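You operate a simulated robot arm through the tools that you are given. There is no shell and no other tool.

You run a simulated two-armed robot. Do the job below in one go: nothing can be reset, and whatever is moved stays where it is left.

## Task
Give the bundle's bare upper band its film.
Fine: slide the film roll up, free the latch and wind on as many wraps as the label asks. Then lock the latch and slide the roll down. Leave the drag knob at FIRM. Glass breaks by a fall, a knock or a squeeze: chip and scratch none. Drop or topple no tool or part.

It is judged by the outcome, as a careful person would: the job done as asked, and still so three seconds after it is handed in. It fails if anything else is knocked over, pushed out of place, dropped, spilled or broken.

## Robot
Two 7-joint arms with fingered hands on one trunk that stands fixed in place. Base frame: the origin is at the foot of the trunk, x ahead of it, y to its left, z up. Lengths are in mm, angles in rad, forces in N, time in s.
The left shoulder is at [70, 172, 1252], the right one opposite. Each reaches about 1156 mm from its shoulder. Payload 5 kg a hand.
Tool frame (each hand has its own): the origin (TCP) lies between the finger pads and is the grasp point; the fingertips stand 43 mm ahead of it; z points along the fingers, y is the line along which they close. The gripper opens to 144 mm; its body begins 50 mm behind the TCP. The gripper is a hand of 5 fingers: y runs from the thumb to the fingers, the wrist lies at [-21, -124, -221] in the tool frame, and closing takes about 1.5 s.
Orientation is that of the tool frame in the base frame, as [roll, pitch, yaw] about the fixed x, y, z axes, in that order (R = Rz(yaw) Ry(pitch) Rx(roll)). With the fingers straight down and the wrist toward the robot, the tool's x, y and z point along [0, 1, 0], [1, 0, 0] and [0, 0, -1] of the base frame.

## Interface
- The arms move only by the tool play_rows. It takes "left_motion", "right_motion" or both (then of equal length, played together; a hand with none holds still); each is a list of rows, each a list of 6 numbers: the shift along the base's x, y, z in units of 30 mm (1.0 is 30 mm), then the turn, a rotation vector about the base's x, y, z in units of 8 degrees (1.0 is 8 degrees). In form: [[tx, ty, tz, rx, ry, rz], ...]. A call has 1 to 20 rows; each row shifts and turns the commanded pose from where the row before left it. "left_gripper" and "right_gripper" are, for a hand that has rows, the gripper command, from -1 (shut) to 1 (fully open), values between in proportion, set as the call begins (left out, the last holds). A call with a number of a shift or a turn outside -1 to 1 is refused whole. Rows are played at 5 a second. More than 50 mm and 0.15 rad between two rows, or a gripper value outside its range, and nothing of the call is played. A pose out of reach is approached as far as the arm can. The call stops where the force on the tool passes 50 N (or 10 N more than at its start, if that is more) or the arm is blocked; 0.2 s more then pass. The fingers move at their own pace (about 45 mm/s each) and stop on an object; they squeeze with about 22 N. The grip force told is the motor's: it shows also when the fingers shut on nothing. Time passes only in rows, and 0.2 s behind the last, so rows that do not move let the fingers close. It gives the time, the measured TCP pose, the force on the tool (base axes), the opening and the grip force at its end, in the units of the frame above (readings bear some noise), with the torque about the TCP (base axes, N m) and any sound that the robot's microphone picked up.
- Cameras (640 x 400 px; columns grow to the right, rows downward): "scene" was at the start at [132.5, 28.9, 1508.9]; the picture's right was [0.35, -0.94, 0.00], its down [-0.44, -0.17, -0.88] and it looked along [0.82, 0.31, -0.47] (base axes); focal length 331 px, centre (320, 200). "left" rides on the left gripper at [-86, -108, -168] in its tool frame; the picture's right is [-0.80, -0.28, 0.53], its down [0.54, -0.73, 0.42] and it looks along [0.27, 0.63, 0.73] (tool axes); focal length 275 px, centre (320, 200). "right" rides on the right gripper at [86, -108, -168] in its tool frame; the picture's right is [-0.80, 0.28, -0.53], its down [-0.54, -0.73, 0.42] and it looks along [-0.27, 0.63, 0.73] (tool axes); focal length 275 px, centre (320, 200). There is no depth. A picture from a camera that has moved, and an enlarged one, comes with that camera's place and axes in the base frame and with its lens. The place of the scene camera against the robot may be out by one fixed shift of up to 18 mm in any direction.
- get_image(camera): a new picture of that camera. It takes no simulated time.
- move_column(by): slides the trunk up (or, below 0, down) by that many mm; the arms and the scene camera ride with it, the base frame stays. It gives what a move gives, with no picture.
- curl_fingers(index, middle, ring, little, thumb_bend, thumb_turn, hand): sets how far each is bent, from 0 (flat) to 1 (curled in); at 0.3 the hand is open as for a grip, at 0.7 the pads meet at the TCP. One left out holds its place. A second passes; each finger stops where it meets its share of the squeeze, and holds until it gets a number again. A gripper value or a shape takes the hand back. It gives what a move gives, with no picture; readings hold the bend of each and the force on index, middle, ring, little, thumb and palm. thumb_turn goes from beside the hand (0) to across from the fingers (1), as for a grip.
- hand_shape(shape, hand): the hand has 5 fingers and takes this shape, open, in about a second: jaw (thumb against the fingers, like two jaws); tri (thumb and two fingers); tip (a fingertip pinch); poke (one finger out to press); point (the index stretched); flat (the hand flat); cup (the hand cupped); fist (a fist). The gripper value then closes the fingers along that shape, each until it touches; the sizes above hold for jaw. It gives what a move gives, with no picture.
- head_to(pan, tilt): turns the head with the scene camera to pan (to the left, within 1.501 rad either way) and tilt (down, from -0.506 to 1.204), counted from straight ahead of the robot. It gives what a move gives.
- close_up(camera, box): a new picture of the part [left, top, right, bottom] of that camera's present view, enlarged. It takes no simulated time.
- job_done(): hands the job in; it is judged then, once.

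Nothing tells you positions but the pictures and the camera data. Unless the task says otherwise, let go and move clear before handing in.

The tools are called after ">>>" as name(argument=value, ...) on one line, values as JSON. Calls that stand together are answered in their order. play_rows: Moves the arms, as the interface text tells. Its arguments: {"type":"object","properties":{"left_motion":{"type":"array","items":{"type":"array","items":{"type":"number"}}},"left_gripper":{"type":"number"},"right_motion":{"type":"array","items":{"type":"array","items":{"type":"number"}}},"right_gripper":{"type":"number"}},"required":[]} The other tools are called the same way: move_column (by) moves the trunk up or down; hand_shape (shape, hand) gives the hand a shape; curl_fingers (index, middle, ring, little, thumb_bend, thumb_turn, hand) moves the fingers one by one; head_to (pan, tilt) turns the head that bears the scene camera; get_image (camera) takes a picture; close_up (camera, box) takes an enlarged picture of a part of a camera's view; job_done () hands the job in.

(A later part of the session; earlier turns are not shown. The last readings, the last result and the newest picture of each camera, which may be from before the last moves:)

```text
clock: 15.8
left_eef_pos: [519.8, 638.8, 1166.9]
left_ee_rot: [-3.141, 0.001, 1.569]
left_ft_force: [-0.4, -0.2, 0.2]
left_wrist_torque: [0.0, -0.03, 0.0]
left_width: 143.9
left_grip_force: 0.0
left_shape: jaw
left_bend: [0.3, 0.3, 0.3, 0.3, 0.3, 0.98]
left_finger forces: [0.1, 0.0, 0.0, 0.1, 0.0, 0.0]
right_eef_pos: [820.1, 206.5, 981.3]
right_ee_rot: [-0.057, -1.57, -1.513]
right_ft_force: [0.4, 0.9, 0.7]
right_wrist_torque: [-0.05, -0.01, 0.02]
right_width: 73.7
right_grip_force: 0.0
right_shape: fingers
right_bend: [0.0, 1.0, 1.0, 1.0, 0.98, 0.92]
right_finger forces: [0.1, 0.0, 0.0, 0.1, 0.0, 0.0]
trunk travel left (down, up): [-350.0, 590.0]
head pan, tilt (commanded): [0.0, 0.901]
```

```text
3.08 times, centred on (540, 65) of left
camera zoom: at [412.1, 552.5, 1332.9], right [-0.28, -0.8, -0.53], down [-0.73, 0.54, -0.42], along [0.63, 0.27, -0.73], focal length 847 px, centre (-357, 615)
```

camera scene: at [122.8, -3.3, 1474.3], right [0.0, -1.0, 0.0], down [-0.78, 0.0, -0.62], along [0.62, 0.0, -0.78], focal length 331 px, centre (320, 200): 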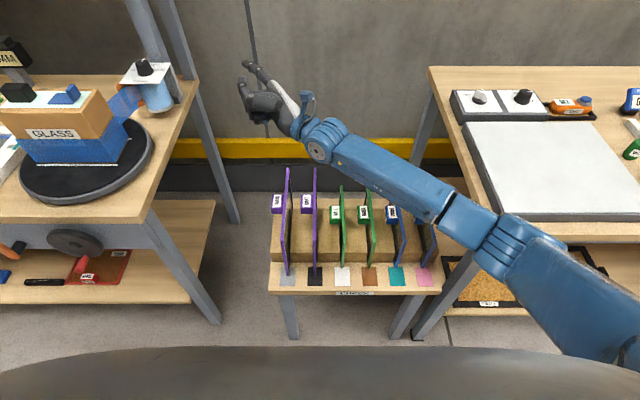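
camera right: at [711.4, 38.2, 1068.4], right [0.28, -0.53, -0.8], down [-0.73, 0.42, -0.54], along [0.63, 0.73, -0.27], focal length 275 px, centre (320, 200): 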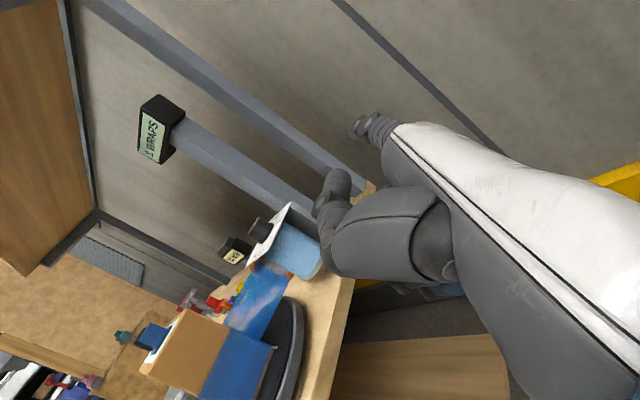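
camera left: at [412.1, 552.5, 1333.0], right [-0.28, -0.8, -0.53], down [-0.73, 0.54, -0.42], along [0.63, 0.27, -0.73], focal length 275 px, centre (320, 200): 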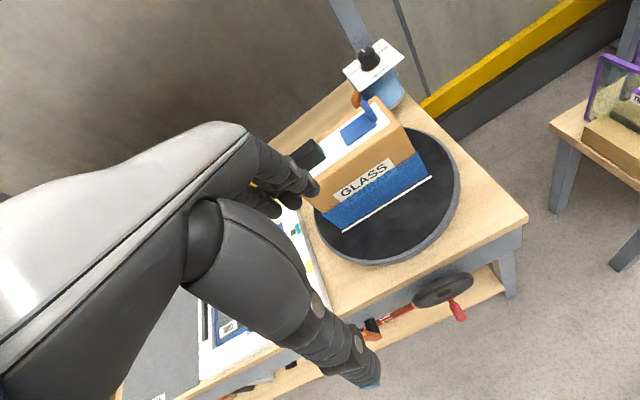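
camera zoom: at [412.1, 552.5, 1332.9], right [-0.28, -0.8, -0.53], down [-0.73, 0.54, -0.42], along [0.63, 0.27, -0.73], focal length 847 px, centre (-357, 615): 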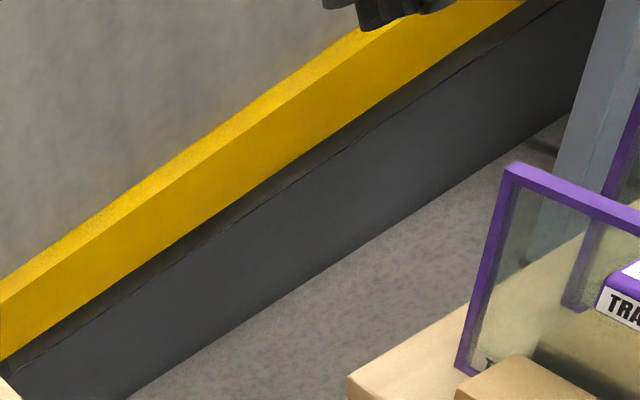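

The straight index tip sits at about tool [27,127,−9]. Next I'll move it to a standoff just outside the plate's front-right corner, slightly below plate level.

>>> play_rows(right_motion=[[-0.3375, 0.725, -0.22, 0, 0, 0], [-0.3375, 0.725, -0.22, 0, 0, 0], [-0.3375, 0.725, -0.22, 0, 0, 0], [-0.3375, 0.725, -0.22, 0, 0, 0], [-0.3375, 0.725, -0.22, 0, 0, 0], [-0.3375, 0.725, -0.22, 0, 0, 0], [-0.3375, 0.725, -0.22, 0, 0, 0], [-0.3375, 0.725, -0.22, 0, 0, 0], [0, 0, 0, 0, 0, 0]])

>>> head_to(pan=0.45, tilt=0.6)

>>> get_image(camera="scene")

>>> get_image(camera="right")

>>> get_image(camera="left")

```text
clock: 17.8
left_eef_pos: [521.0, 638.5, 1167.3]
left_ee_rot: [-3.141, -0.002, 1.569]
left_ft_force: [0.1, -0.1, -0.1]
left_wrist_torque: [0.01, -0.01, -0.01]
left_width: 143.9
left_grip_force: 0.2
left_shape: jaw
left_bend: [0.3, 0.3, 0.3, 0.3, 0.3, 0.98]
left_finger forces: [0.2, 0.0, 0.1, 0.1, 0.0, 0.0]
right_eef_pos: [741.2, 378.1, 925.9]
right_ee_rot: [-1.491, -1.57, -0.079]
right_ft_force: [-0.7, 0.3, -0.1]
right_wrist_torque: [-0.05, 0.01, 0.0]
right_width: 73.6
right_grip_force: 0.1
right_shape: fingers
right_bend: [0.0, 1.0, 1.0, 1.0, 0.98, 0.92]
right_finger forces: [0.1, 0.1, 0.0, 0.1, 0.1, 0.0]
trunk travel left (down, up): [-350.0, 590.0]
head pan, tilt (commanded): [0.0, 0.901]
```

```text
clock: 18.7
left_eef_pos: [520.2, 637.6, 1167.1]
left_ee_rot: [3.141, 0.0, 1.57]
left_ft_force: [0.4, 0.0, 0.8]
left_wrist_torque: [-0.01, 0.0, 0.02]
left_width: 143.9
left_grip_force: 0.0
left_shape: jaw
left_bend: [0.3, 0.3, 0.3, 0.3, 0.3, 0.98]
left_finger forces: [0.0, 0.0, 0.0, 0.1, 0.1, 0.1]
right_eef_pos: [740.7, 380.7, 927.2]
right_ee_rot: [-1.589, -1.57, 0.018]
right_ft_force: [-1.3, 0.4, -1.0]
right_wrist_torque: [-0.02, 0.0, -0.02]
right_width: 73.5
right_grip_force: 0.0
right_shape: fingers
right_bend: [0.0, 1.0, 1.0, 1.0, 0.98, 0.92]
right_finger forces: [0.0, 0.0, 0.0, 0.1, 0.0, 0.1]
trunk travel left (down, up): [-350.0, 590.0]
head pan, tilt (commanded): [0.45, 0.6]
```

```text
taken
camera scene: at [126.8, 35.1, 1499.0], right [0.43, -0.9, 0.0], down [-0.51, -0.25, -0.82], along [0.74, 0.36, -0.57], focal length 331 px, centre (320, 200)
```

scene: 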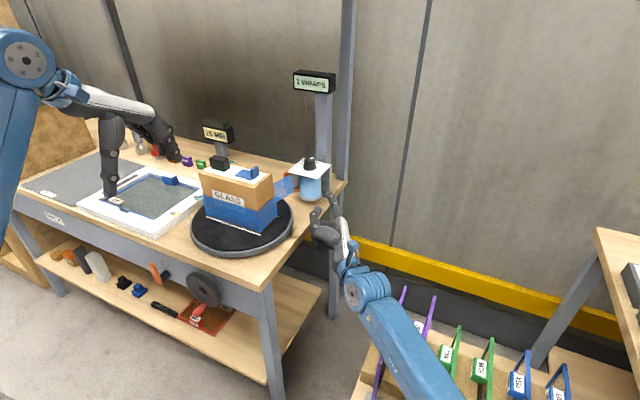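

```text
taken
camera right: at [632.8, 211.8, 1014.6], right [0.28, -0.53, -0.8], down [-0.73, 0.42, -0.54], along [0.63, 0.73, -0.27], focal length 275 px, centre (320, 200)
```

right: 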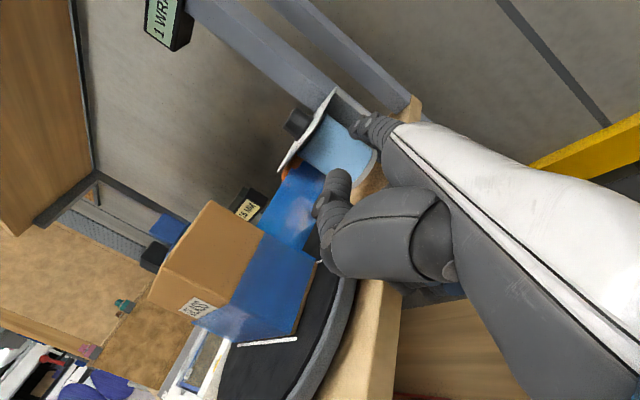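

```text
taken
camera left: at [412.1, 552.5, 1332.9], right [-0.28, -0.8, -0.53], down [-0.73, 0.54, -0.42], along [0.63, 0.27, -0.73], focal length 275 px, centre (320, 200)
```

left: 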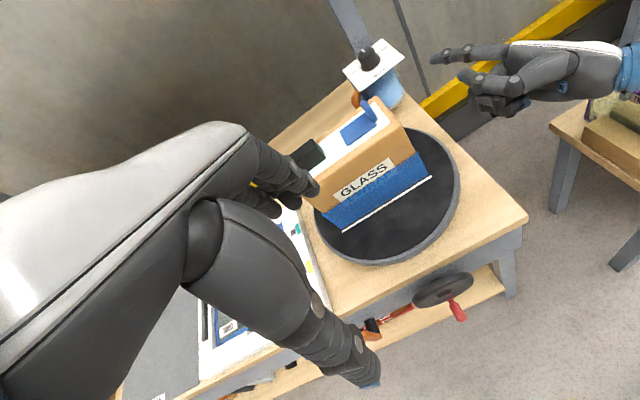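

The left camera shows the pointing hand next to the plate. I'll zoom in from all three cameras to check the finger's height and direction.

>>> close_up(camera="left", box=[330, 20, 530, 130])

>>> close_up(camera="scene", box=[260, 140, 370, 260])

>>> close_up(camera="right", box=[260, 70, 430, 220])

```text
3.20 times, centred on (430, 75) of left
camera zoom: at [412.1, 552.5, 1332.9], right [-0.28, -0.8, -0.53], down [-0.73, 0.54, -0.42], along [0.63, 0.27, -0.73], focal length 881 px, centre (-32, 600)
```

zoom: 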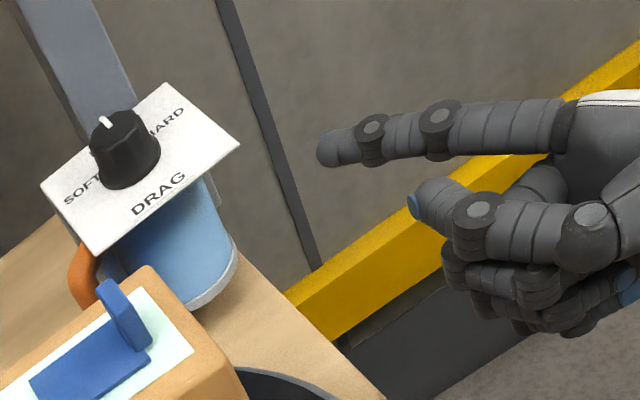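

```text
3.33 times, centred on (315, 200) of scene
camera zoom: at [126.8, 35.1, 1499.0], right [0.43, -0.9, 0.0], down [-0.51, -0.25, -0.82], along [0.74, 0.36, -0.57], focal length 1104 px, centre (337, 200)
```

zoom: 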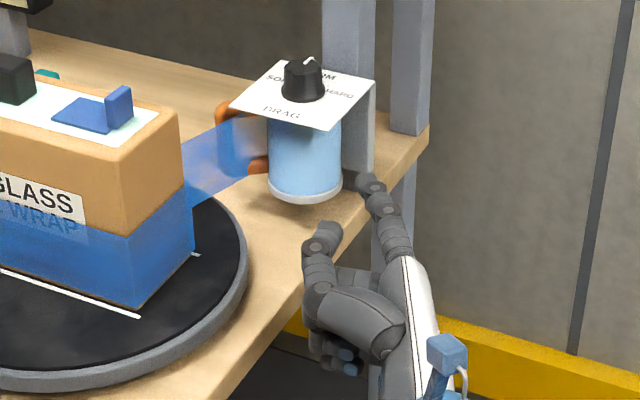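

```text
2.67 times, centred on (345, 145) of right
camera zoom: at [632.8, 211.8, 1014.6], right [0.28, -0.53, -0.8], down [-0.73, 0.42, -0.54], along [0.63, 0.73, -0.27], focal length 734 px, centre (253, 347)
```

zoom: 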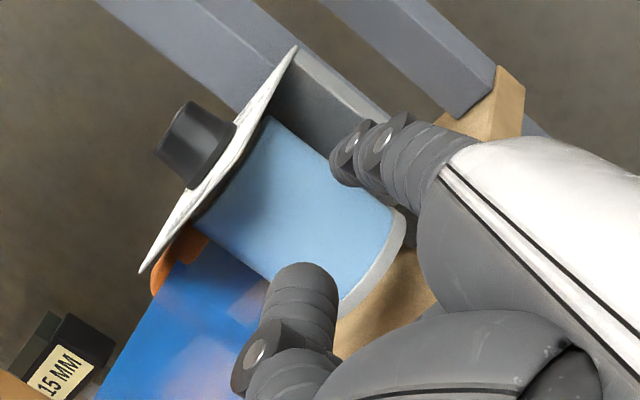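

Clearance looks right, with the finger about 10 mm below the plate and aimed at its corner. I'll advance about 65 mm so the fingertip sits under the corner.

>>> play_rows(right_motion=[[0.28, 0.35, 0, 0, 0, 0], [0.28, 0.35, 0, 0, 0, 0], [0.28, 0.35, 0, 0, 0, 0], [0.28, 0.35, 0, 0, 0, 0], [0.28, 0.35, 0, 0, 0, 0], [0, 0, 0, 0, 0, 0]])

>>> close_up(camera="left", box=[330, 20, 530, 130])

>>> close_up(camera="scene", box=[260, 140, 370, 260])

>>> close_up(camera="right", box=[260, 70, 430, 220])

```text
clock: 20.1
left_eef_pos: [520.5, 637.9, 1166.3]
left_ee_rot: [3.14, 0.001, 1.57]
left_ft_force: [0.1, -0.7, 0.3]
left_wrist_torque: [0.0, 0.02, -0.02]
left_width: 143.9
left_grip_force: 0.0
left_shape: jaw
left_bend: [0.3, 0.3, 0.3, 0.3, 0.3, 0.98]
left_finger forces: [0.0, 0.0, 0.0, 0.0, 0.0, 0.1]
right_eef_pos: [782.2, 432.7, 929.2]
right_ee_rot: [1.574, -1.57, 3.138]
right_ft_force: [-0.7, 0.9, -0.3]
right_wrist_torque: [-0.02, -0.01, -0.01]
right_width: 73.7
right_grip_force: 0.0
right_shape: fingers
right_bend: [0.0, 1.0, 1.0, 1.0, 0.98, 0.92]
right_finger forces: [0.0, 0.1, 0.0, 0.1, 0.1, 0.1]
trunk travel left (down, up): [-350.0, 590.0]
head pan, tilt (commanded): [0.45, 0.6]
```

```text
3.20 times, centred on (430, 75) of left
camera zoom: at [411.9, 552.3, 1333.1], right [-0.28, -0.8, -0.53], down [-0.72, 0.54, -0.42], along [0.63, 0.27, -0.73], focal length 881 px, centre (-32, 600)
```

zoom: 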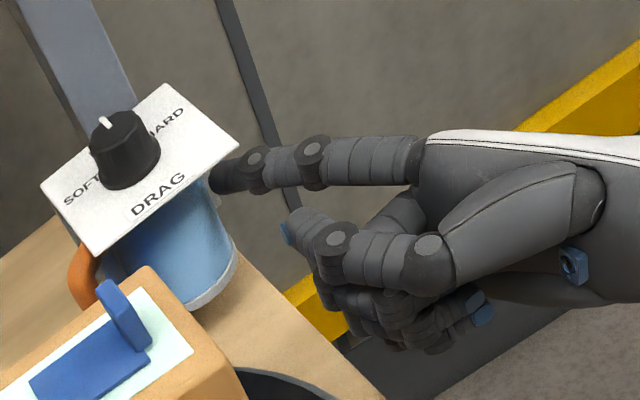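

```text
3.33 times, centred on (315, 200) of scene
camera zoom: at [126.6, 34.9, 1499.1], right [0.44, -0.9, 0.0], down [-0.51, -0.25, -0.82], along [0.74, 0.36, -0.57], focal length 1104 px, centre (337, 200)
```

zoom: 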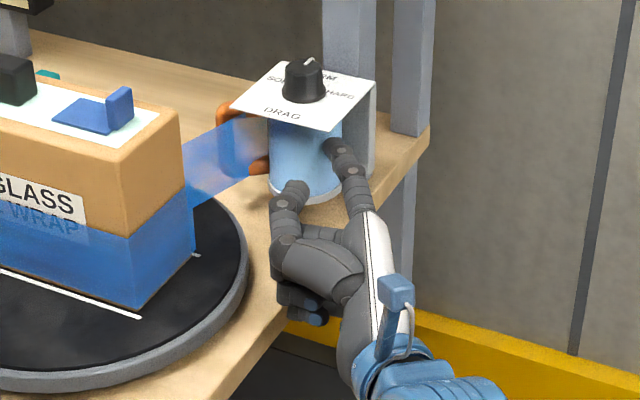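

```text
2.67 times, centred on (345, 145) of right
camera zoom: at [674.4, 264.8, 1015.6], right [0.28, -0.53, -0.8], down [-0.73, 0.42, -0.54], along [0.63, 0.73, -0.27], focal length 734 px, centre (253, 347)
```

zoom: 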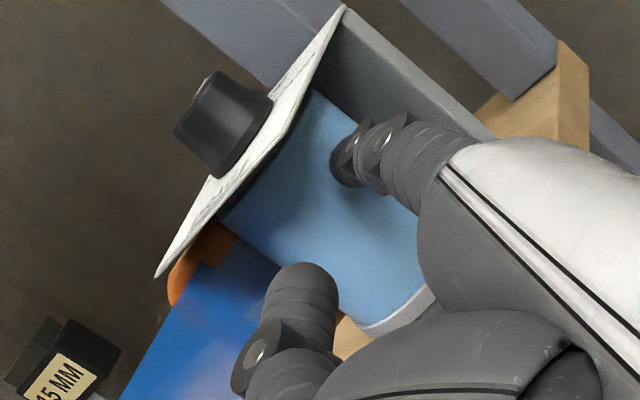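

The fingertip is just under the corner without touching anything. I'll nudge it in slightly more, then lift in small steps and watch the force.

>>> play_rows(right_motion=[[0.1, 0.2, 0, 0, 0, 0], [0, 0, 0.2, 0, 0, 0], [0, 0, 0.2, 0, 0, 0], [0, 0, 0.2, 0, 0, 0], [0, 0, 0.2, 0, 0, 0], [0, 0, 0, 0, 0, 0]])

>>> close_up(camera="left", box=[330, 20, 530, 130])

>>> close_up(camera="right", box=[260, 70, 430, 220])

```text
clock: 21.5
left_eef_pos: [521.5, 638.7, 1166.8]
left_ee_rot: [3.141, 0.0, 1.569]
left_ft_force: [0.0, -0.4, 0.4]
left_wrist_torque: [0.02, -0.02, -0.01]
left_width: 143.9
left_grip_force: 0.0
left_shape: jaw
left_bend: [0.3, 0.3, 0.3, 0.3, 0.3, 0.98]
left_finger forces: [0.1, 0.0, 0.0, 0.0, 0.0, 0.0]
right_eef_pos: [785.9, 437.7, 950.9]
right_ee_rot: [-1.565, -1.57, -0.006]
right_ft_force: [-0.5, -2.2, -2.5]
right_wrist_torque: [0.01, 0.28, -0.27]
right_width: 74.4
right_grip_force: 1.5
right_shape: fingers
right_bend: [0.0, 1.0, 1.0, 1.0, 0.98, 0.92]
right_finger forces: [2.8, 0.0, 0.0, 0.1, 0.0, 0.0]
trunk travel left (down, up): [-350.0, 590.0]
head pan, tilt (commanded): [0.45, 0.6]
```

```text
3.20 times, centred on (430, 75) of left
camera zoom: at [412.2, 552.4, 1332.9], right [-0.29, -0.8, -0.53], down [-0.73, 0.54, -0.42], along [0.63, 0.27, -0.73], focal length 881 px, centre (-32, 600)
```

zoom: 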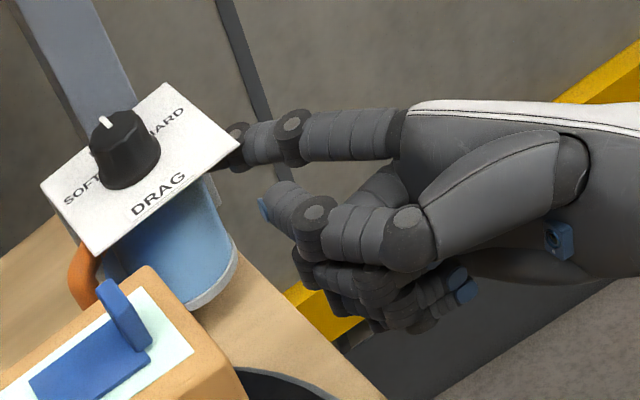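

```text
2.67 times, centred on (345, 145) of right
camera zoom: at [676.5, 270.8, 1038.5], right [0.28, -0.53, -0.8], down [-0.73, 0.42, -0.54], along [0.63, 0.73, -0.27], focal length 734 px, centre (253, 347)
```

zoom: 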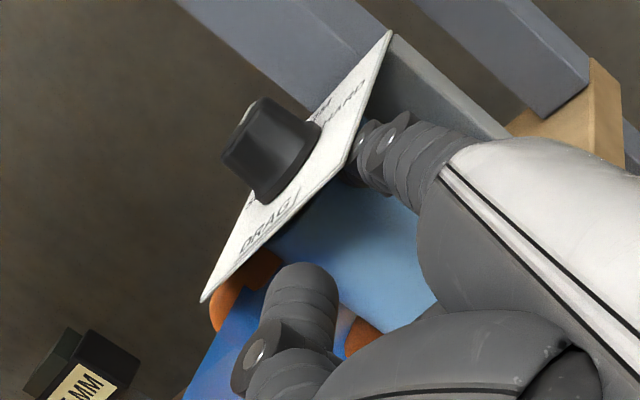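

Contact is made, with about 2.8 N on the index. I'll lift about 30 mm more and check that the carriage follows.

>>> play_rows(right_motion=[[0, 0, 0.2, 0, 0, 0], [0, 0, 0.2, 0, 0, 0], [0, 0, 0.2, 0, 0, 0], [0, 0, 0.2, 0, 0, 0], [0, 0, 0.2, 0, 0, 0], [0, 0, 0, 0, 0, 0]])

>>> close_up(camera="left", box=[330, 20, 530, 130])

>>> close_up(camera="right", box=[260, 70, 430, 220])

```text
clock: 22.9
left_eef_pos: [520.8, 638.5, 1167.7]
left_ee_rot: [-3.141, -0.001, 1.569]
left_ft_force: [0.1, 0.5, 0.2]
left_wrist_torque: [0.01, 0.02, 0.03]
left_width: 143.7
left_grip_force: 0.1
left_shape: jaw
left_bend: [0.3, 0.3, 0.3, 0.3, 0.3, 0.98]
left_finger forces: [0.0, 0.1, 0.0, 0.1, 0.0, 0.0]
right_eef_pos: [785.6, 437.5, 981.6]
right_ee_rot: [-1.719, -1.569, 0.148]
right_ft_force: [-1.6, -1.5, -6.5]
right_wrist_torque: [0.14, 0.81, -0.23]
right_width: 74.1
right_grip_force: 3.3
right_shape: fingers
right_bend: [0.0, 1.0, 1.0, 1.0, 0.98, 0.92]
right_finger forces: [7.0, 0.1, 0.1, 0.0, 0.0, 0.0]
trunk travel left (down, up): [-350.0, 590.0]
head pan, tilt (commanded): [0.45, 0.6]
```

```text
3.20 times, centred on (430, 75) of left
camera zoom: at [412.7, 552.8, 1332.6], right [-0.29, -0.8, -0.53], down [-0.73, 0.54, -0.42], along [0.63, 0.27, -0.73], focal length 881 px, centre (-32, 600)
```

zoom: 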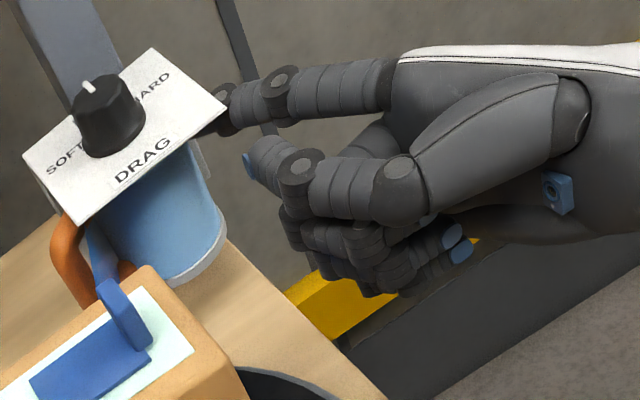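

```text
2.67 times, centred on (345, 145) of right
camera zoom: at [677.1, 270.1, 1068.7], right [0.28, -0.53, -0.8], down [-0.73, 0.42, -0.54], along [0.63, 0.73, -0.27], focal length 734 px, centre (253, 347)
```

zoom: 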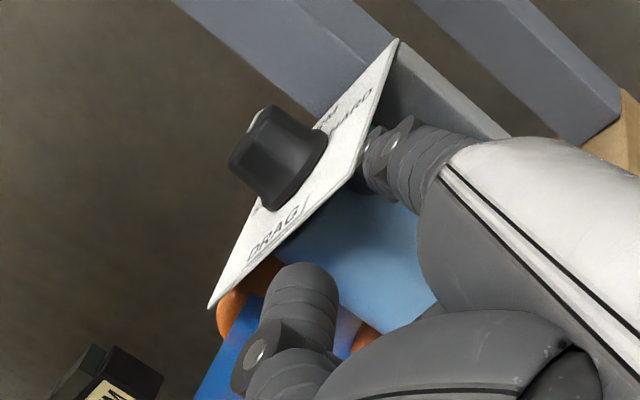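

The carriage follows with about 6.5 N. I'll continue another 36 mm and then check the film height against the bundle.

>>> play_rows(right_motion=[[0, 0, 0.2, 0, 0, 0], [0, 0, 0.2, 0, 0, 0], [0, 0, 0.2, 0, 0, 0], [0, 0, 0.2, 0, 0, 0], [0, 0, 0.2, 0, 0, 0], [0, 0, 0.2, 0, 0, 0], [0, 0, 0, 0, 0, 0]])

>>> close_up(camera="left", box=[300, 0, 500, 130])

>>> close_up(camera="scene", box=[190, 120, 370, 270])

>>> get_image(camera="right")

```text
clock: 24.5
left_eef_pos: [521.5, 639.1, 1166.6]
left_ee_rot: [3.141, 0.001, 1.568]
left_ft_force: [0.3, -0.8, 0.1]
left_wrist_torque: [0.0, 0.01, -0.03]
left_width: 143.8
left_grip_force: 0.0
left_shape: jaw
left_bend: [0.3, 0.3, 0.3, 0.3, 0.3, 0.98]
left_finger forces: [0.0, 0.0, 0.0, 0.0, 0.1, 0.1]
right_eef_pos: [785.2, 438.5, 1015.9]
right_ee_rot: [1.645, -1.57, 3.067]
right_ft_force: [-2.6, -2.4, -7.4]
right_wrist_torque: [0.2, 0.77, -0.39]
right_width: 74.2
right_grip_force: 4.2
right_shape: fingers
right_bend: [0.0, 1.0, 1.0, 1.0, 0.98, 0.92]
right_finger forces: [7.8, 0.0, 0.1, 0.0, 0.0, 0.0]
trunk travel left (down, up): [-350.0, 590.0]
head pan, tilt (commanded): [0.45, 0.6]
```

```text
3.08 times, centred on (400, 65) of left
camera zoom: at [412.6, 552.6, 1332.7], right [-0.29, -0.8, -0.53], down [-0.73, 0.54, -0.42], along [0.63, 0.27, -0.73], focal length 847 px, centre (74, 615)
```

zoom: 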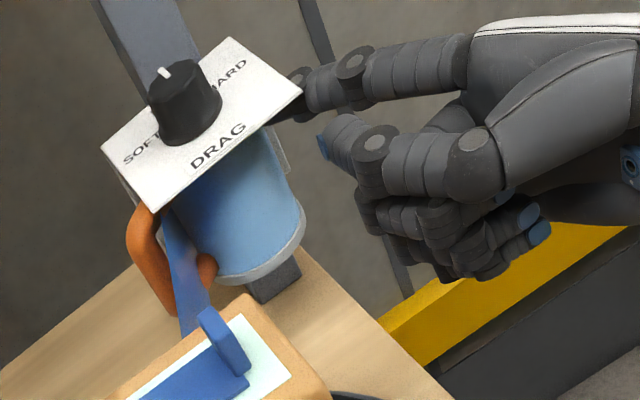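

```text
2.67 times, centred on (280, 195) of scene
camera zoom: at [127.4, 35.3, 1499.0], right [0.44, -0.9, 0.0], down [-0.51, -0.25, -0.82], along [0.74, 0.36, -0.57], focal length 883 px, centre (427, 213)
```

zoom: 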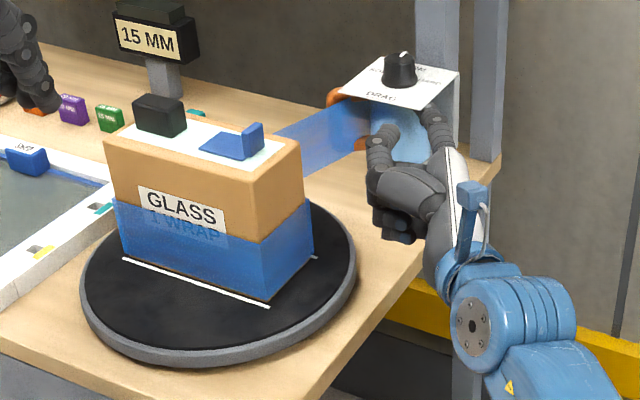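

```text
taken
camera right: at [677.2, 270.3, 1103.9], right [0.28, -0.53, -0.8], down [-0.73, 0.42, -0.54], along [0.63, 0.73, -0.27], focal length 275 px, centre (320, 200)
```

right: 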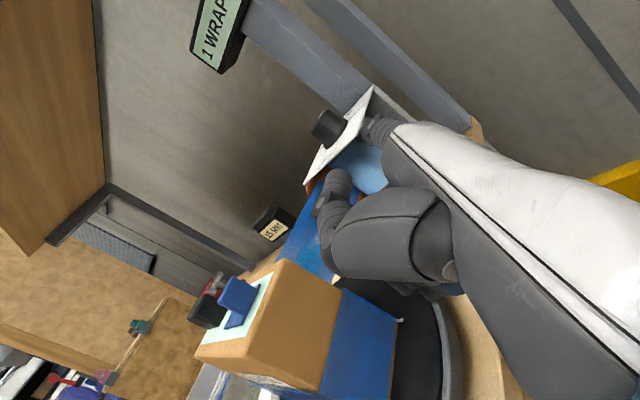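

The film strip rides with the roll and now nearly faces the upper band. I'll zoom in from the right camera to compare the film edges with the bundle's top and the lower wrap.

>>> close_up(camera="right", box=[180, 80, 440, 340])

>>> close_up(camera="scene", box=[260, 130, 340, 210])

```text
1.54 times, centred on (310, 210) of right
camera zoom: at [677.2, 270.3, 1103.9], right [0.28, -0.53, -0.8], down [-0.73, 0.42, -0.54], along [0.63, 0.73, -0.27], focal length 424 px, centre (335, 185)
```

zoom: 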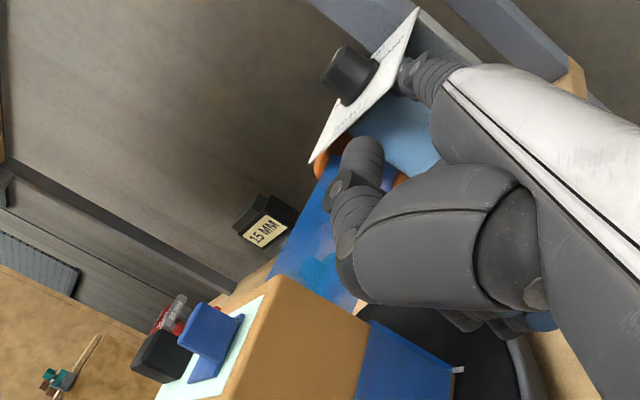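

```text
5.00 times, centred on (300, 170) of scene
camera zoom: at [127.4, 35.3, 1499.0], right [0.44, -0.9, 0.0], down [-0.51, -0.25, -0.82], along [0.74, 0.36, -0.57], focal length 1656 px, centre (420, 350)
```

zoom: 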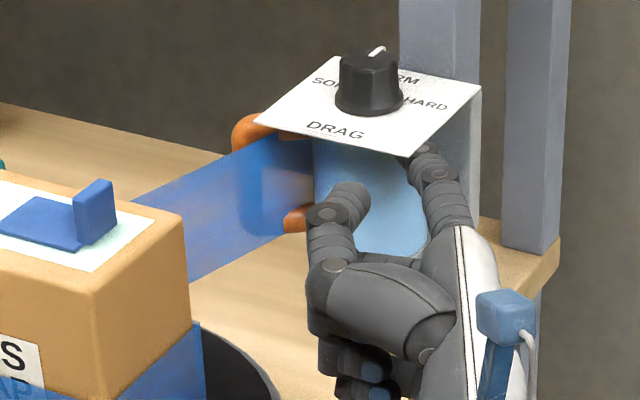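

The film now spans about z 947–1020, while the bare band is about 957–1028. I'll lift another 6 mm and watch for a stop.

>>> play_rows(right_motion=[[0, 0, 0.1, 0, 0, 0], [0, 0, 0.1, 0, 0, 0], [0, 0, 0, 0, 0, 0]])

>>> close_up(camera="left", box=[300, 0, 500, 130])

>>> close_up(camera="right", box=[180, 80, 440, 340])

```text
clock: 25.3
left_eef_pos: [520.2, 640.0, 1166.8]
left_ee_rot: [3.141, 0.0, 1.57]
left_ft_force: [-0.1, 0.3, 0.4]
left_wrist_torque: [-0.02, 0.0, 0.02]
left_width: 143.8
left_grip_force: 0.1
left_shape: jaw
left_bend: [0.3, 0.3, 0.3, 0.3, 0.3, 0.98]
left_finger forces: [0.0, 0.0, 0.1, 0.0, 0.1, 0.0]
right_eef_pos: [784.5, 436.6, 1022.3]
right_ee_rot: [1.678, -1.57, 3.035]
right_ft_force: [-1.5, -2.7, -6.4]
right_wrist_torque: [0.17, 0.82, -0.31]
right_width: 74.5
right_grip_force: 3.9
right_shape: fingers
right_bend: [0.0, 1.0, 1.0, 1.0, 0.98, 0.92]
right_finger forces: [7.9, 0.1, 0.0, 0.0, 0.0, 0.1]
trunk travel left (down, up): [-350.0, 590.0]
head pan, tilt (commanded): [0.45, 0.6]
```

```text
3.08 times, centred on (400, 65) of left
camera zoom: at [412.7, 552.7, 1332.7], right [-0.29, -0.8, -0.53], down [-0.73, 0.54, -0.42], along [0.63, 0.27, -0.73], focal length 847 px, centre (74, 615)
```

zoom: 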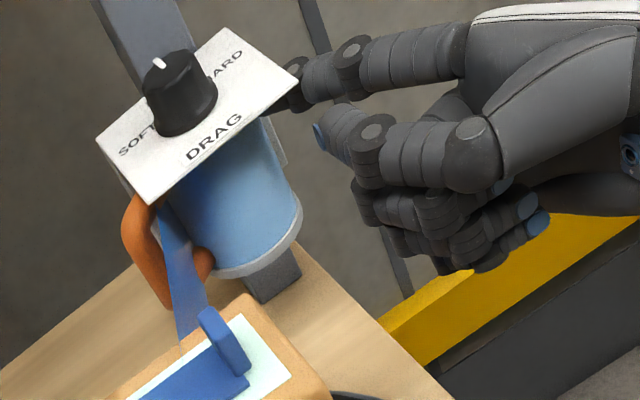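

```text
1.54 times, centred on (310, 210) of right
camera zoom: at [676.9, 270.4, 1110.3], right [0.28, -0.53, -0.8], down [-0.73, 0.42, -0.54], along [0.63, 0.73, -0.27], focal length 424 px, centre (335, 185)
```

zoom: 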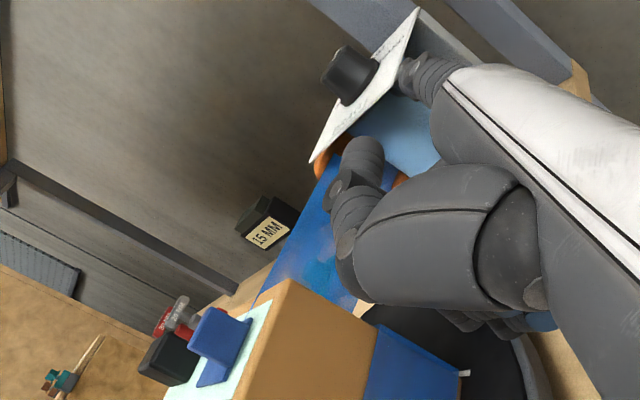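

The lift so far is about 68 mm with steady force, so no stop yet. I'll raise a few more millimetres in small steps.

>>> play_rows(right_motion=[[0, 0, 0.1, 0, 0, 0], [0, 0, 0.1, 0, 0, 0], [0, 0, 0, 0, 0, 0]])

>>> close_up(camera="left", box=[300, 0, 500, 130])

>>> close_up(camera="scene", box=[190, 120, 370, 270])

```text
clock: 26.1
left_eef_pos: [521.7, 637.3, 1167.1]
left_ee_rot: [3.141, -0.001, 1.569]
left_ft_force: [0.0, -0.2, 0.1]
left_wrist_torque: [-0.02, -0.02, -0.03]
left_width: 143.7
left_grip_force: 0.1
left_shape: jaw
left_bend: [0.3, 0.3, 0.3, 0.3, 0.3, 0.98]
left_finger forces: [0.1, 0.1, 0.1, 0.1, 0.0, 0.0]
right_eef_pos: [785.4, 438.6, 1029.2]
right_ee_rot: [-2.902, -1.568, 1.331]
right_ft_force: [-2.3, -4.4, -6.6]
right_wrist_torque: [0.18, 0.7, -0.52]
right_width: 74.7
right_grip_force: 4.8
right_shape: fingers
right_bend: [0.0, 1.0, 1.0, 1.0, 0.98, 0.92]
right_finger forces: [8.3, 0.0, 0.0, 0.1, 0.1, 0.1]
trunk travel left (down, up): [-350.0, 590.0]
head pan, tilt (commanded): [0.45, 0.6]
```

```text
3.08 times, centred on (400, 65) of left
camera zoom: at [412.4, 552.4, 1332.8], right [-0.29, -0.8, -0.53], down [-0.73, 0.54, -0.42], along [0.63, 0.27, -0.73], focal length 847 px, centre (74, 615)
```

zoom: 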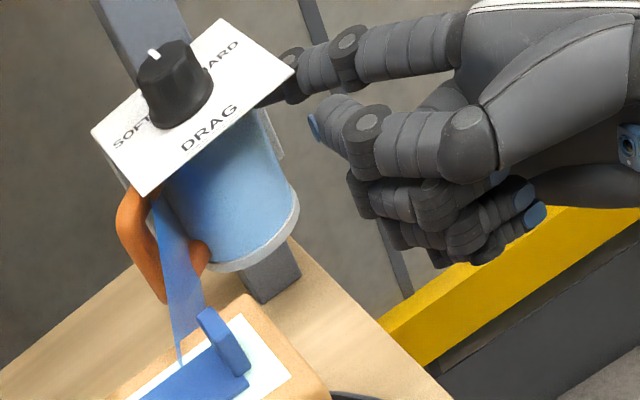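

```text
2.67 times, centred on (280, 195) of scene
camera zoom: at [127.2, 35.0, 1499.0], right [0.44, -0.9, 0.0], down [-0.51, -0.25, -0.82], along [0.74, 0.36, -0.57], focal length 883 px, centre (427, 213)
```

zoom: 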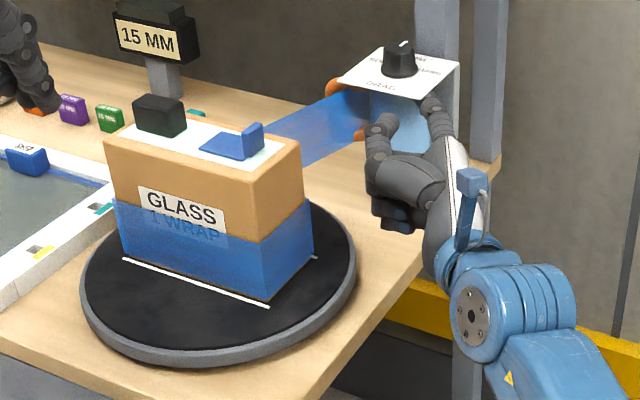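

The lift is now about 74 mm. I'll zoom on where the film meets the bundle's top edge.

>>> close_up(camera="left", box=[330, 60, 420, 140])

>>> close_up(camera="scene", box=[255, 140, 325, 210])

>>> close_up(camera="right", box=[250, 150, 380, 290])

```text
5.00 times, centred on (375, 100) of left
camera zoom: at [412.4, 552.4, 1332.8], right [-0.29, -0.8, -0.53], down [-0.73, 0.54, -0.42], along [0.63, 0.27, -0.73], focal length 1376 px, centre (45, 700)
```

zoom: 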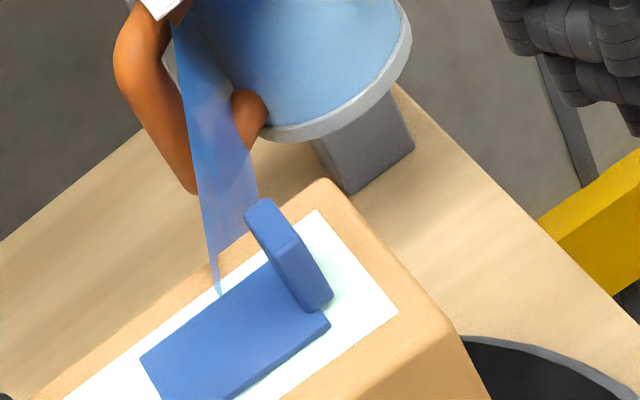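

```text
5.71 times, centred on (290, 175) of scene
camera zoom: at [127.2, 35.0, 1499.0], right [0.44, -0.9, 0.0], down [-0.51, -0.25, -0.82], along [0.74, 0.36, -0.57], focal length 1893 px, centre (491, 343)
```

zoom: 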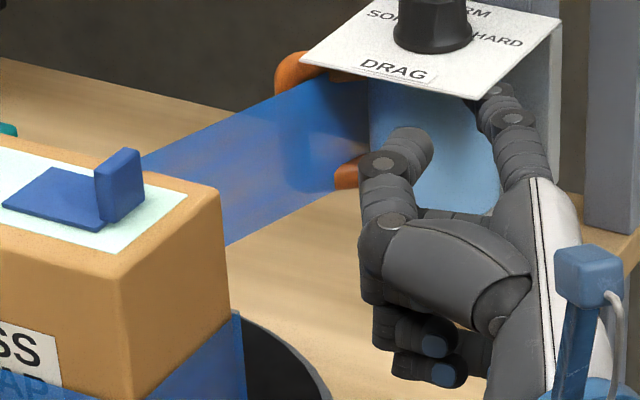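

```text
2.86 times, centred on (315, 220) of right
camera zoom: at [676.9, 270.7, 1116.4], right [0.28, -0.53, -0.8], down [-0.73, 0.42, -0.54], along [0.63, 0.73, -0.27], focal length 786 px, centre (334, 143)
```

zoom: 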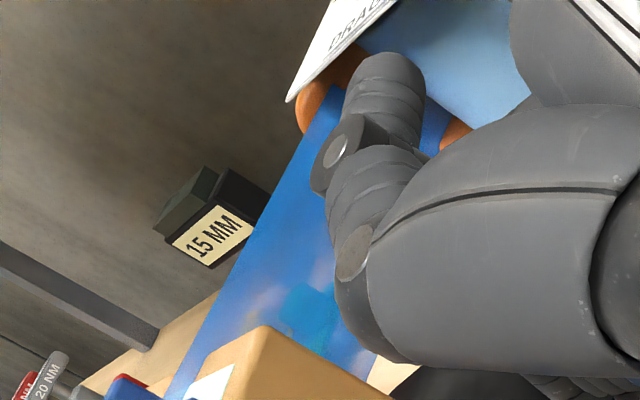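

By my measurements the film's strip now faces z≈956–1028, matching the bare band at about 954–1030. I'll probe just 2–3 mm further to feel for an upper stop.

>>> play_rows(right_motion=[[0, 0, 0.05, 0, 0, 0], [0, 0, 0.05, 0, 0, 0], [0, 0, 0, 0, 0, 0]])

>>> close_up(camera="left", box=[300, 0, 500, 130])

```text
clock: 26.9
left_eef_pos: [521.5, 638.8, 1166.2]
left_ee_rot: [-3.142, 0.0, 1.569]
left_ft_force: [0.5, -0.5, 1.3]
left_wrist_torque: [-0.01, 0.0, 0.03]
left_width: 143.7
left_grip_force: 0.1
left_shape: jaw
left_bend: [0.3, 0.3, 0.3, 0.3, 0.3, 0.98]
left_finger forces: [0.0, 0.1, 0.0, 0.0, 0.0, 0.0]
right_eef_pos: [785.4, 439.6, 1030.9]
right_ee_rot: [-1.135, -1.568, -0.436]
right_ft_force: [-2.9, -3.8, -8.0]
right_wrist_torque: [0.19, 0.95, -0.51]
right_width: 74.6
right_grip_force: 4.8
right_shape: fingers
right_bend: [0.0, 1.0, 1.0, 1.0, 0.98, 0.92]
right_finger forces: [10.2, 0.0, 0.1, 0.0, 0.0, 0.0]
trunk travel left (down, up): [-350.0, 590.0]
head pan, tilt (commanded): [0.45, 0.6]
```

```text
3.08 times, centred on (400, 65) of left
camera zoom: at [412.5, 552.6, 1332.7], right [-0.29, -0.8, -0.53], down [-0.73, 0.54, -0.42], along [0.63, 0.27, -0.73], focal length 847 px, centre (74, 615)
```

zoom: 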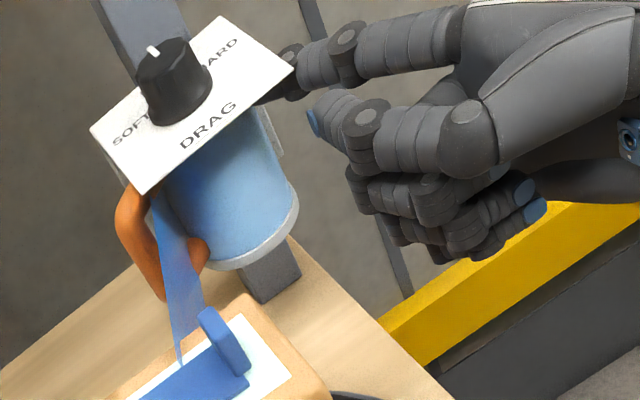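

Force rose slightly, from 6.6 to 8 N. I'll do one more tiny step to see if this is the stop.

>>> play_rows(right_motion=[[0, 0, 0.05, 0, 0, 0], [0, 0, 0.05, 0, 0, 0], [0, 0, 0, 0, 0, 0]])

>>> close_up(camera="left", box=[300, 0, 500, 130])

```text
clock: 27.7
left_eef_pos: [521.2, 637.7, 1165.7]
left_ee_rot: [-3.141, -0.001, 1.568]
left_ft_force: [0.3, 0.3, -0.7]
left_wrist_torque: [0.01, -0.01, -0.01]
left_width: 143.8
left_grip_force: 0.1
left_shape: jaw
left_bend: [0.3, 0.3, 0.3, 0.3, 0.3, 0.98]
left_finger forces: [0.0, 0.1, 0.0, 0.0, 0.0, 0.1]
right_eef_pos: [784.9, 438.2, 1035.5]
right_ee_rot: [-2.574, -1.568, 1.004]
right_ft_force: [-3.9, -4.2, -11.0]
right_wrist_torque: [0.31, 1.26, -0.57]
right_width: 74.9
right_grip_force: 6.6
right_shape: fingers
right_bend: [0.0, 1.0, 1.0, 1.0, 0.98, 0.92]
right_finger forces: [13.4, 0.0, 0.0, 0.0, 0.0, 0.1]
trunk travel left (down, up): [-350.0, 590.0]
head pan, tilt (commanded): [0.45, 0.6]
```

```text
3.08 times, centred on (400, 65) of left
camera zoom: at [412.8, 552.7, 1332.5], right [-0.29, -0.8, -0.53], down [-0.73, 0.54, -0.42], along [0.63, 0.27, -0.73], focal length 847 px, centre (74, 615)
```

zoom: 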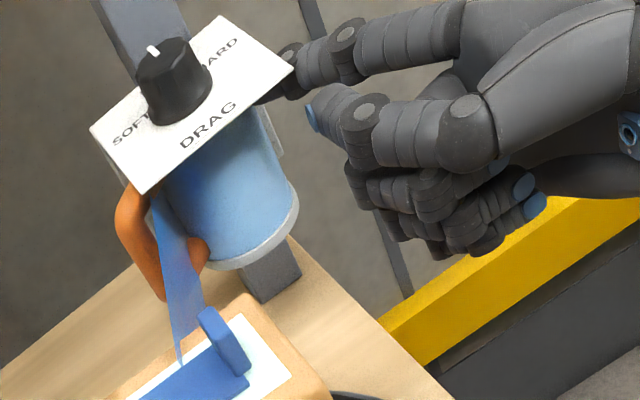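

The plate stopped moving while force climbed to 11 N, so this is the upper stop. I'll lower the finger slowly and see whether the carriage stays up on its own.

>>> play_rows(right_motion=[[0, 0, -0.1, 0, 0, 0], [0, 0, -0.1, 0, 0, 0], [0, 0, -0.15, 0, 0, 0], [0, 0, -0.15, 0, 0, 0], [0, 0, 0, 0, 0, 0], [0, 0, 0, 0, 0, 0], [0, 0, 0, 0, 0, 0]])

>>> close_up(camera="left", box=[300, 0, 500, 130])

```text
clock: 29.3
left_eef_pos: [520.6, 637.3, 1167.4]
left_ee_rot: [3.141, -0.001, 1.568]
left_ft_force: [0.0, -0.2, -0.8]
left_wrist_torque: [-0.03, 0.0, -0.04]
left_width: 143.6
left_grip_force: 0.1
left_shape: jaw
left_bend: [0.3, 0.3, 0.3, 0.3, 0.3, 0.98]
left_finger forces: [0.1, 0.1, 0.0, 0.0, 0.0, 0.0]
right_eef_pos: [785.7, 437.8, 1021.4]
right_ee_rot: [1.908, -1.57, 2.805]
right_ft_force: [-1.7, -1.8, 1.7]
right_wrist_torque: [0.05, -0.22, -0.26]
right_width: 74.2
right_grip_force: 1.2
right_shape: fingers
right_bend: [0.0, 1.0, 1.0, 1.0, 0.98, 0.92]
right_finger forces: [2.5, 0.1, 0.0, 0.1, 0.1, 0.0]
trunk travel left (down, up): [-350.0, 590.0]
head pan, tilt (commanded): [0.45, 0.6]
```

```text
3.08 times, centred on (400, 65) of left
camera zoom: at [411.7, 552.3, 1333.2], right [-0.28, -0.8, -0.53], down [-0.72, 0.54, -0.42], along [0.63, 0.27, -0.73], focal length 847 px, centre (74, 615)
```

zoom: 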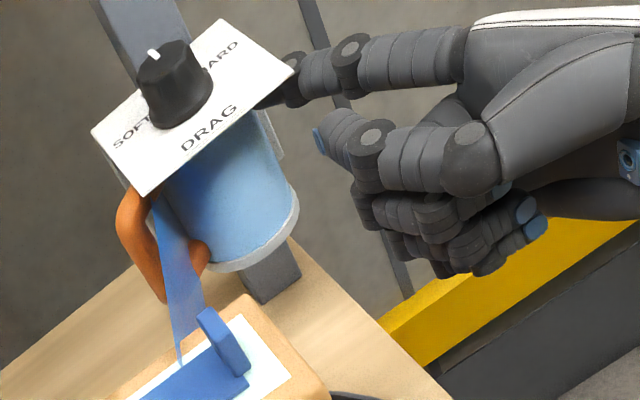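

The carriage held, but my fingertip is rubbing the roll's side. I'll back it straight out before moving further.

>>> play_rows(right_motion=[[-0.1, -0.1, 0, 0, 0, 0], [-0.2, -0.2, 0, 0, 0, 0], [-0.3, -0.3, 0, 0, 0, 0], [-0.4, -0.4, 0, 0, 0, 0], [-0.4, -0.5, 0, 0, 0, 0], [0, 0, 0, 0, 0, 0]])

>>> close_up(camera="left", box=[300, 0, 500, 130])

>>> get_image(camera="right")

```text
clock: 30.7
left_eef_pos: [521.1, 639.4, 1166.5]
left_ee_rot: [3.141, 0.001, 1.569]
left_ft_force: [-0.9, -0.1, 0.5]
left_wrist_torque: [0.0, 0.04, 0.03]
left_width: 144.1
left_grip_force: 0.1
left_shape: jaw
left_bend: [0.3, 0.3, 0.3, 0.3, 0.3, 0.98]
left_finger forces: [0.1, 0.1, 0.0, 0.0, 0.0, 0.0]
right_eef_pos: [742.8, 393.1, 1018.8]
right_ee_rot: [-2.909, -1.568, 1.338]
right_ft_force: [-0.3, -0.2, 0.1]
right_wrist_torque: [0.01, 0.0, 0.01]
right_width: 73.7
right_grip_force: 0.1
right_shape: fingers
right_bend: [0.0, 1.0, 1.0, 1.0, 0.98, 0.92]
right_finger forces: [0.1, 0.0, 0.0, 0.0, 0.0, 0.0]
trunk travel left (down, up): [-350.0, 590.0]
head pan, tilt (commanded): [0.45, 0.6]
```

```text
3.08 times, centred on (400, 65) of left
camera zoom: at [412.3, 553.1, 1332.6], right [-0.28, -0.8, -0.53], down [-0.73, 0.54, -0.42], along [0.63, 0.27, -0.73], focal length 847 px, centre (74, 615)
```

zoom: 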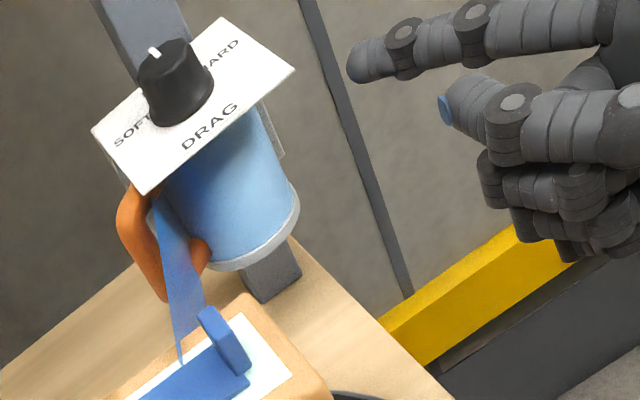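

```text
taken
camera right: at [633.9, 225.3, 1107.0], right [0.28, -0.54, -0.8], down [-0.73, 0.42, -0.54], along [0.63, 0.73, -0.27], focal length 275 px, centre (320, 200)
```

right: 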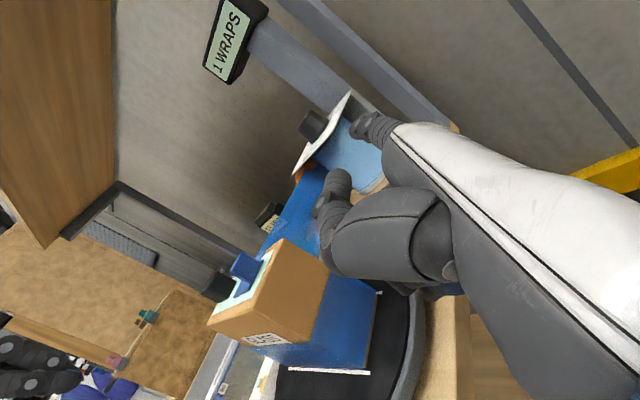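

The carriage stays up on its own. Now I'll back the right hand off a little further, keeping it as an observer, and turn the left hand so it can close sideways on the lever and crank.

>>> play_rows(left_motion=[[-0.14, 0.17, -0.2, 0, 0, 0.9375], [-0.14, 0.17, -0.2, 0, 0, 0.9375], [-0.14, 0.17, -0.2, 0, 0, 0.9375], [-0.14, 0.17, -0.2, 0, 0, 0.9375], [-0.14, 0.17, -0.2, 0, 0, 0.9375], [-0.14, 0.17, -0.2, 0, 0, 0.9375], [-0.14, 0.17, -0.2, 0, 0, 0.9375], [-0.14, 0.17, -0.2, 0, 0, 0.9375], [-0.14, 0.17, -0.2, 0, 0, 0.9375], [-0.14, 0.17, -0.2, 0, 0, 0.9375], [-0.14, 0.17, -0.2, 0, 0, 0.9375], [-0.14, 0.17, -0.2, 0, 0, 0.9375], [0, 0, 0, 0, 0, 0]], right_motion=[[-0.1, -0.17, 0, 0, 0, 0], [-0.1, -0.17, 0, 0, 0, 0], [-0.1, -0.17, 0, 0, 0, 0], [-0.1, -0.17, 0, 0, 0, 0], [-0.1, -0.17, 0, 0, 0, 0], [-0.1, -0.17, 0, 0, 0, 0], [-0.1, -0.17, 0, 0, 0, 0], [-0.1, -0.17, 0, 0, 0, 0], [-0.1, -0.17, 0, 0, 0, 0], [-0.1, -0.17, 0, 0, 0, 0], [-0.1, -0.17, 0, 0, 0, 0], [-0.1, -0.17, 0, 0, 0, 0], [0, 0, 0, 0, 0, 0]])

>>> get_image(camera="left")

>>> get_image(camera="scene")

>>> get_image(camera="right")

```text
clock: 33.5
left_eef_pos: [470.6, 700.4, 1093.9]
left_ee_rot: [-3.139, -0.001, 3.141]
left_ft_force: [0.2, 0.8, 0.3]
left_wrist_torque: [-0.04, -0.02, 0.01]
left_width: 143.9
left_grip_force: 0.1
left_shape: jaw
left_bend: [0.3, 0.3, 0.3, 0.3, 0.3, 0.98]
left_finger forces: [0.1, 0.1, 0.0, 0.1, 0.0, 0.0]
right_eef_pos: [707.7, 332.5, 1018.2]
right_ee_rot: [-2.381, -1.569, 0.809]
right_ft_force: [-0.3, 1.0, 0.8]
right_wrist_torque: [0.02, 0.03, 0.04]
right_width: 73.9
right_grip_force: 0.1
right_shape: fingers
right_bend: [0.0, 1.0, 1.0, 1.0, 0.98, 0.92]
right_finger forces: [0.1, 0.0, 0.0, 0.0, 0.0, 0.1]
trunk travel left (down, up): [-350.0, 590.0]
head pan, tilt (commanded): [0.45, 0.6]
```

```text
taken
camera left: at [557.3, 592.4, 1259.8], right [0.8, -0.28, -0.53], down [-0.54, -0.73, -0.42], along [-0.27, 0.63, -0.73], focal length 275 px, centre (320, 200)
```

left: 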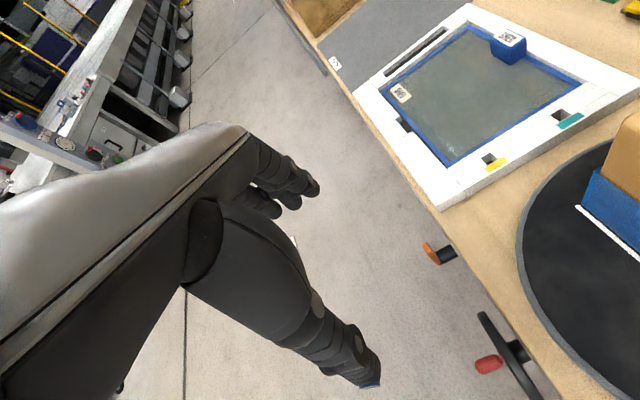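

```text
taken
camera scene: at [127.8, 37.1, 1498.9], right [0.44, -0.9, 0.0], down [-0.51, -0.25, -0.82], along [0.74, 0.36, -0.57], focal length 331 px, centre (320, 200)
```

scene: 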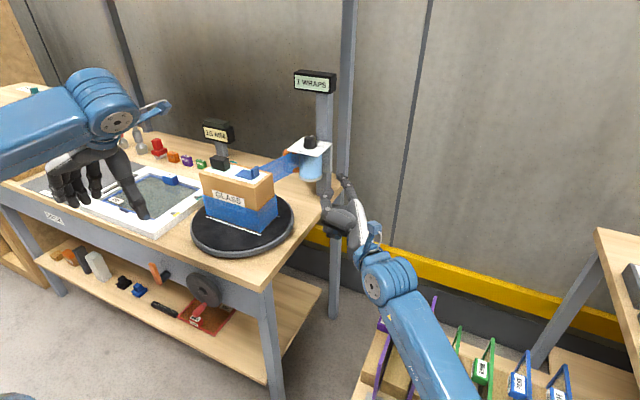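

```text
taken
camera right: at [598.8, 165.2, 1106.8], right [0.28, -0.54, -0.8], down [-0.73, 0.42, -0.54], along [0.63, 0.73, -0.27], focal length 275 px, centre (320, 200)
```

right: 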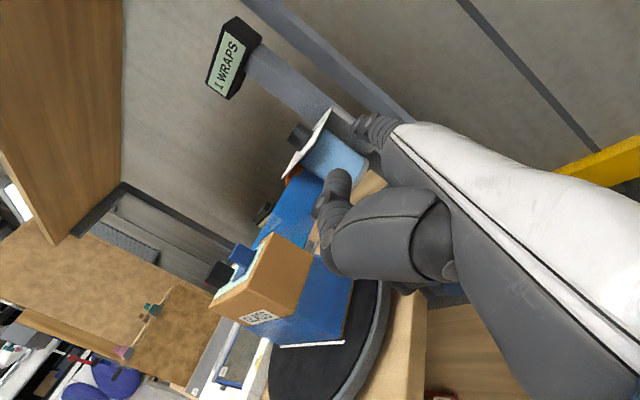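

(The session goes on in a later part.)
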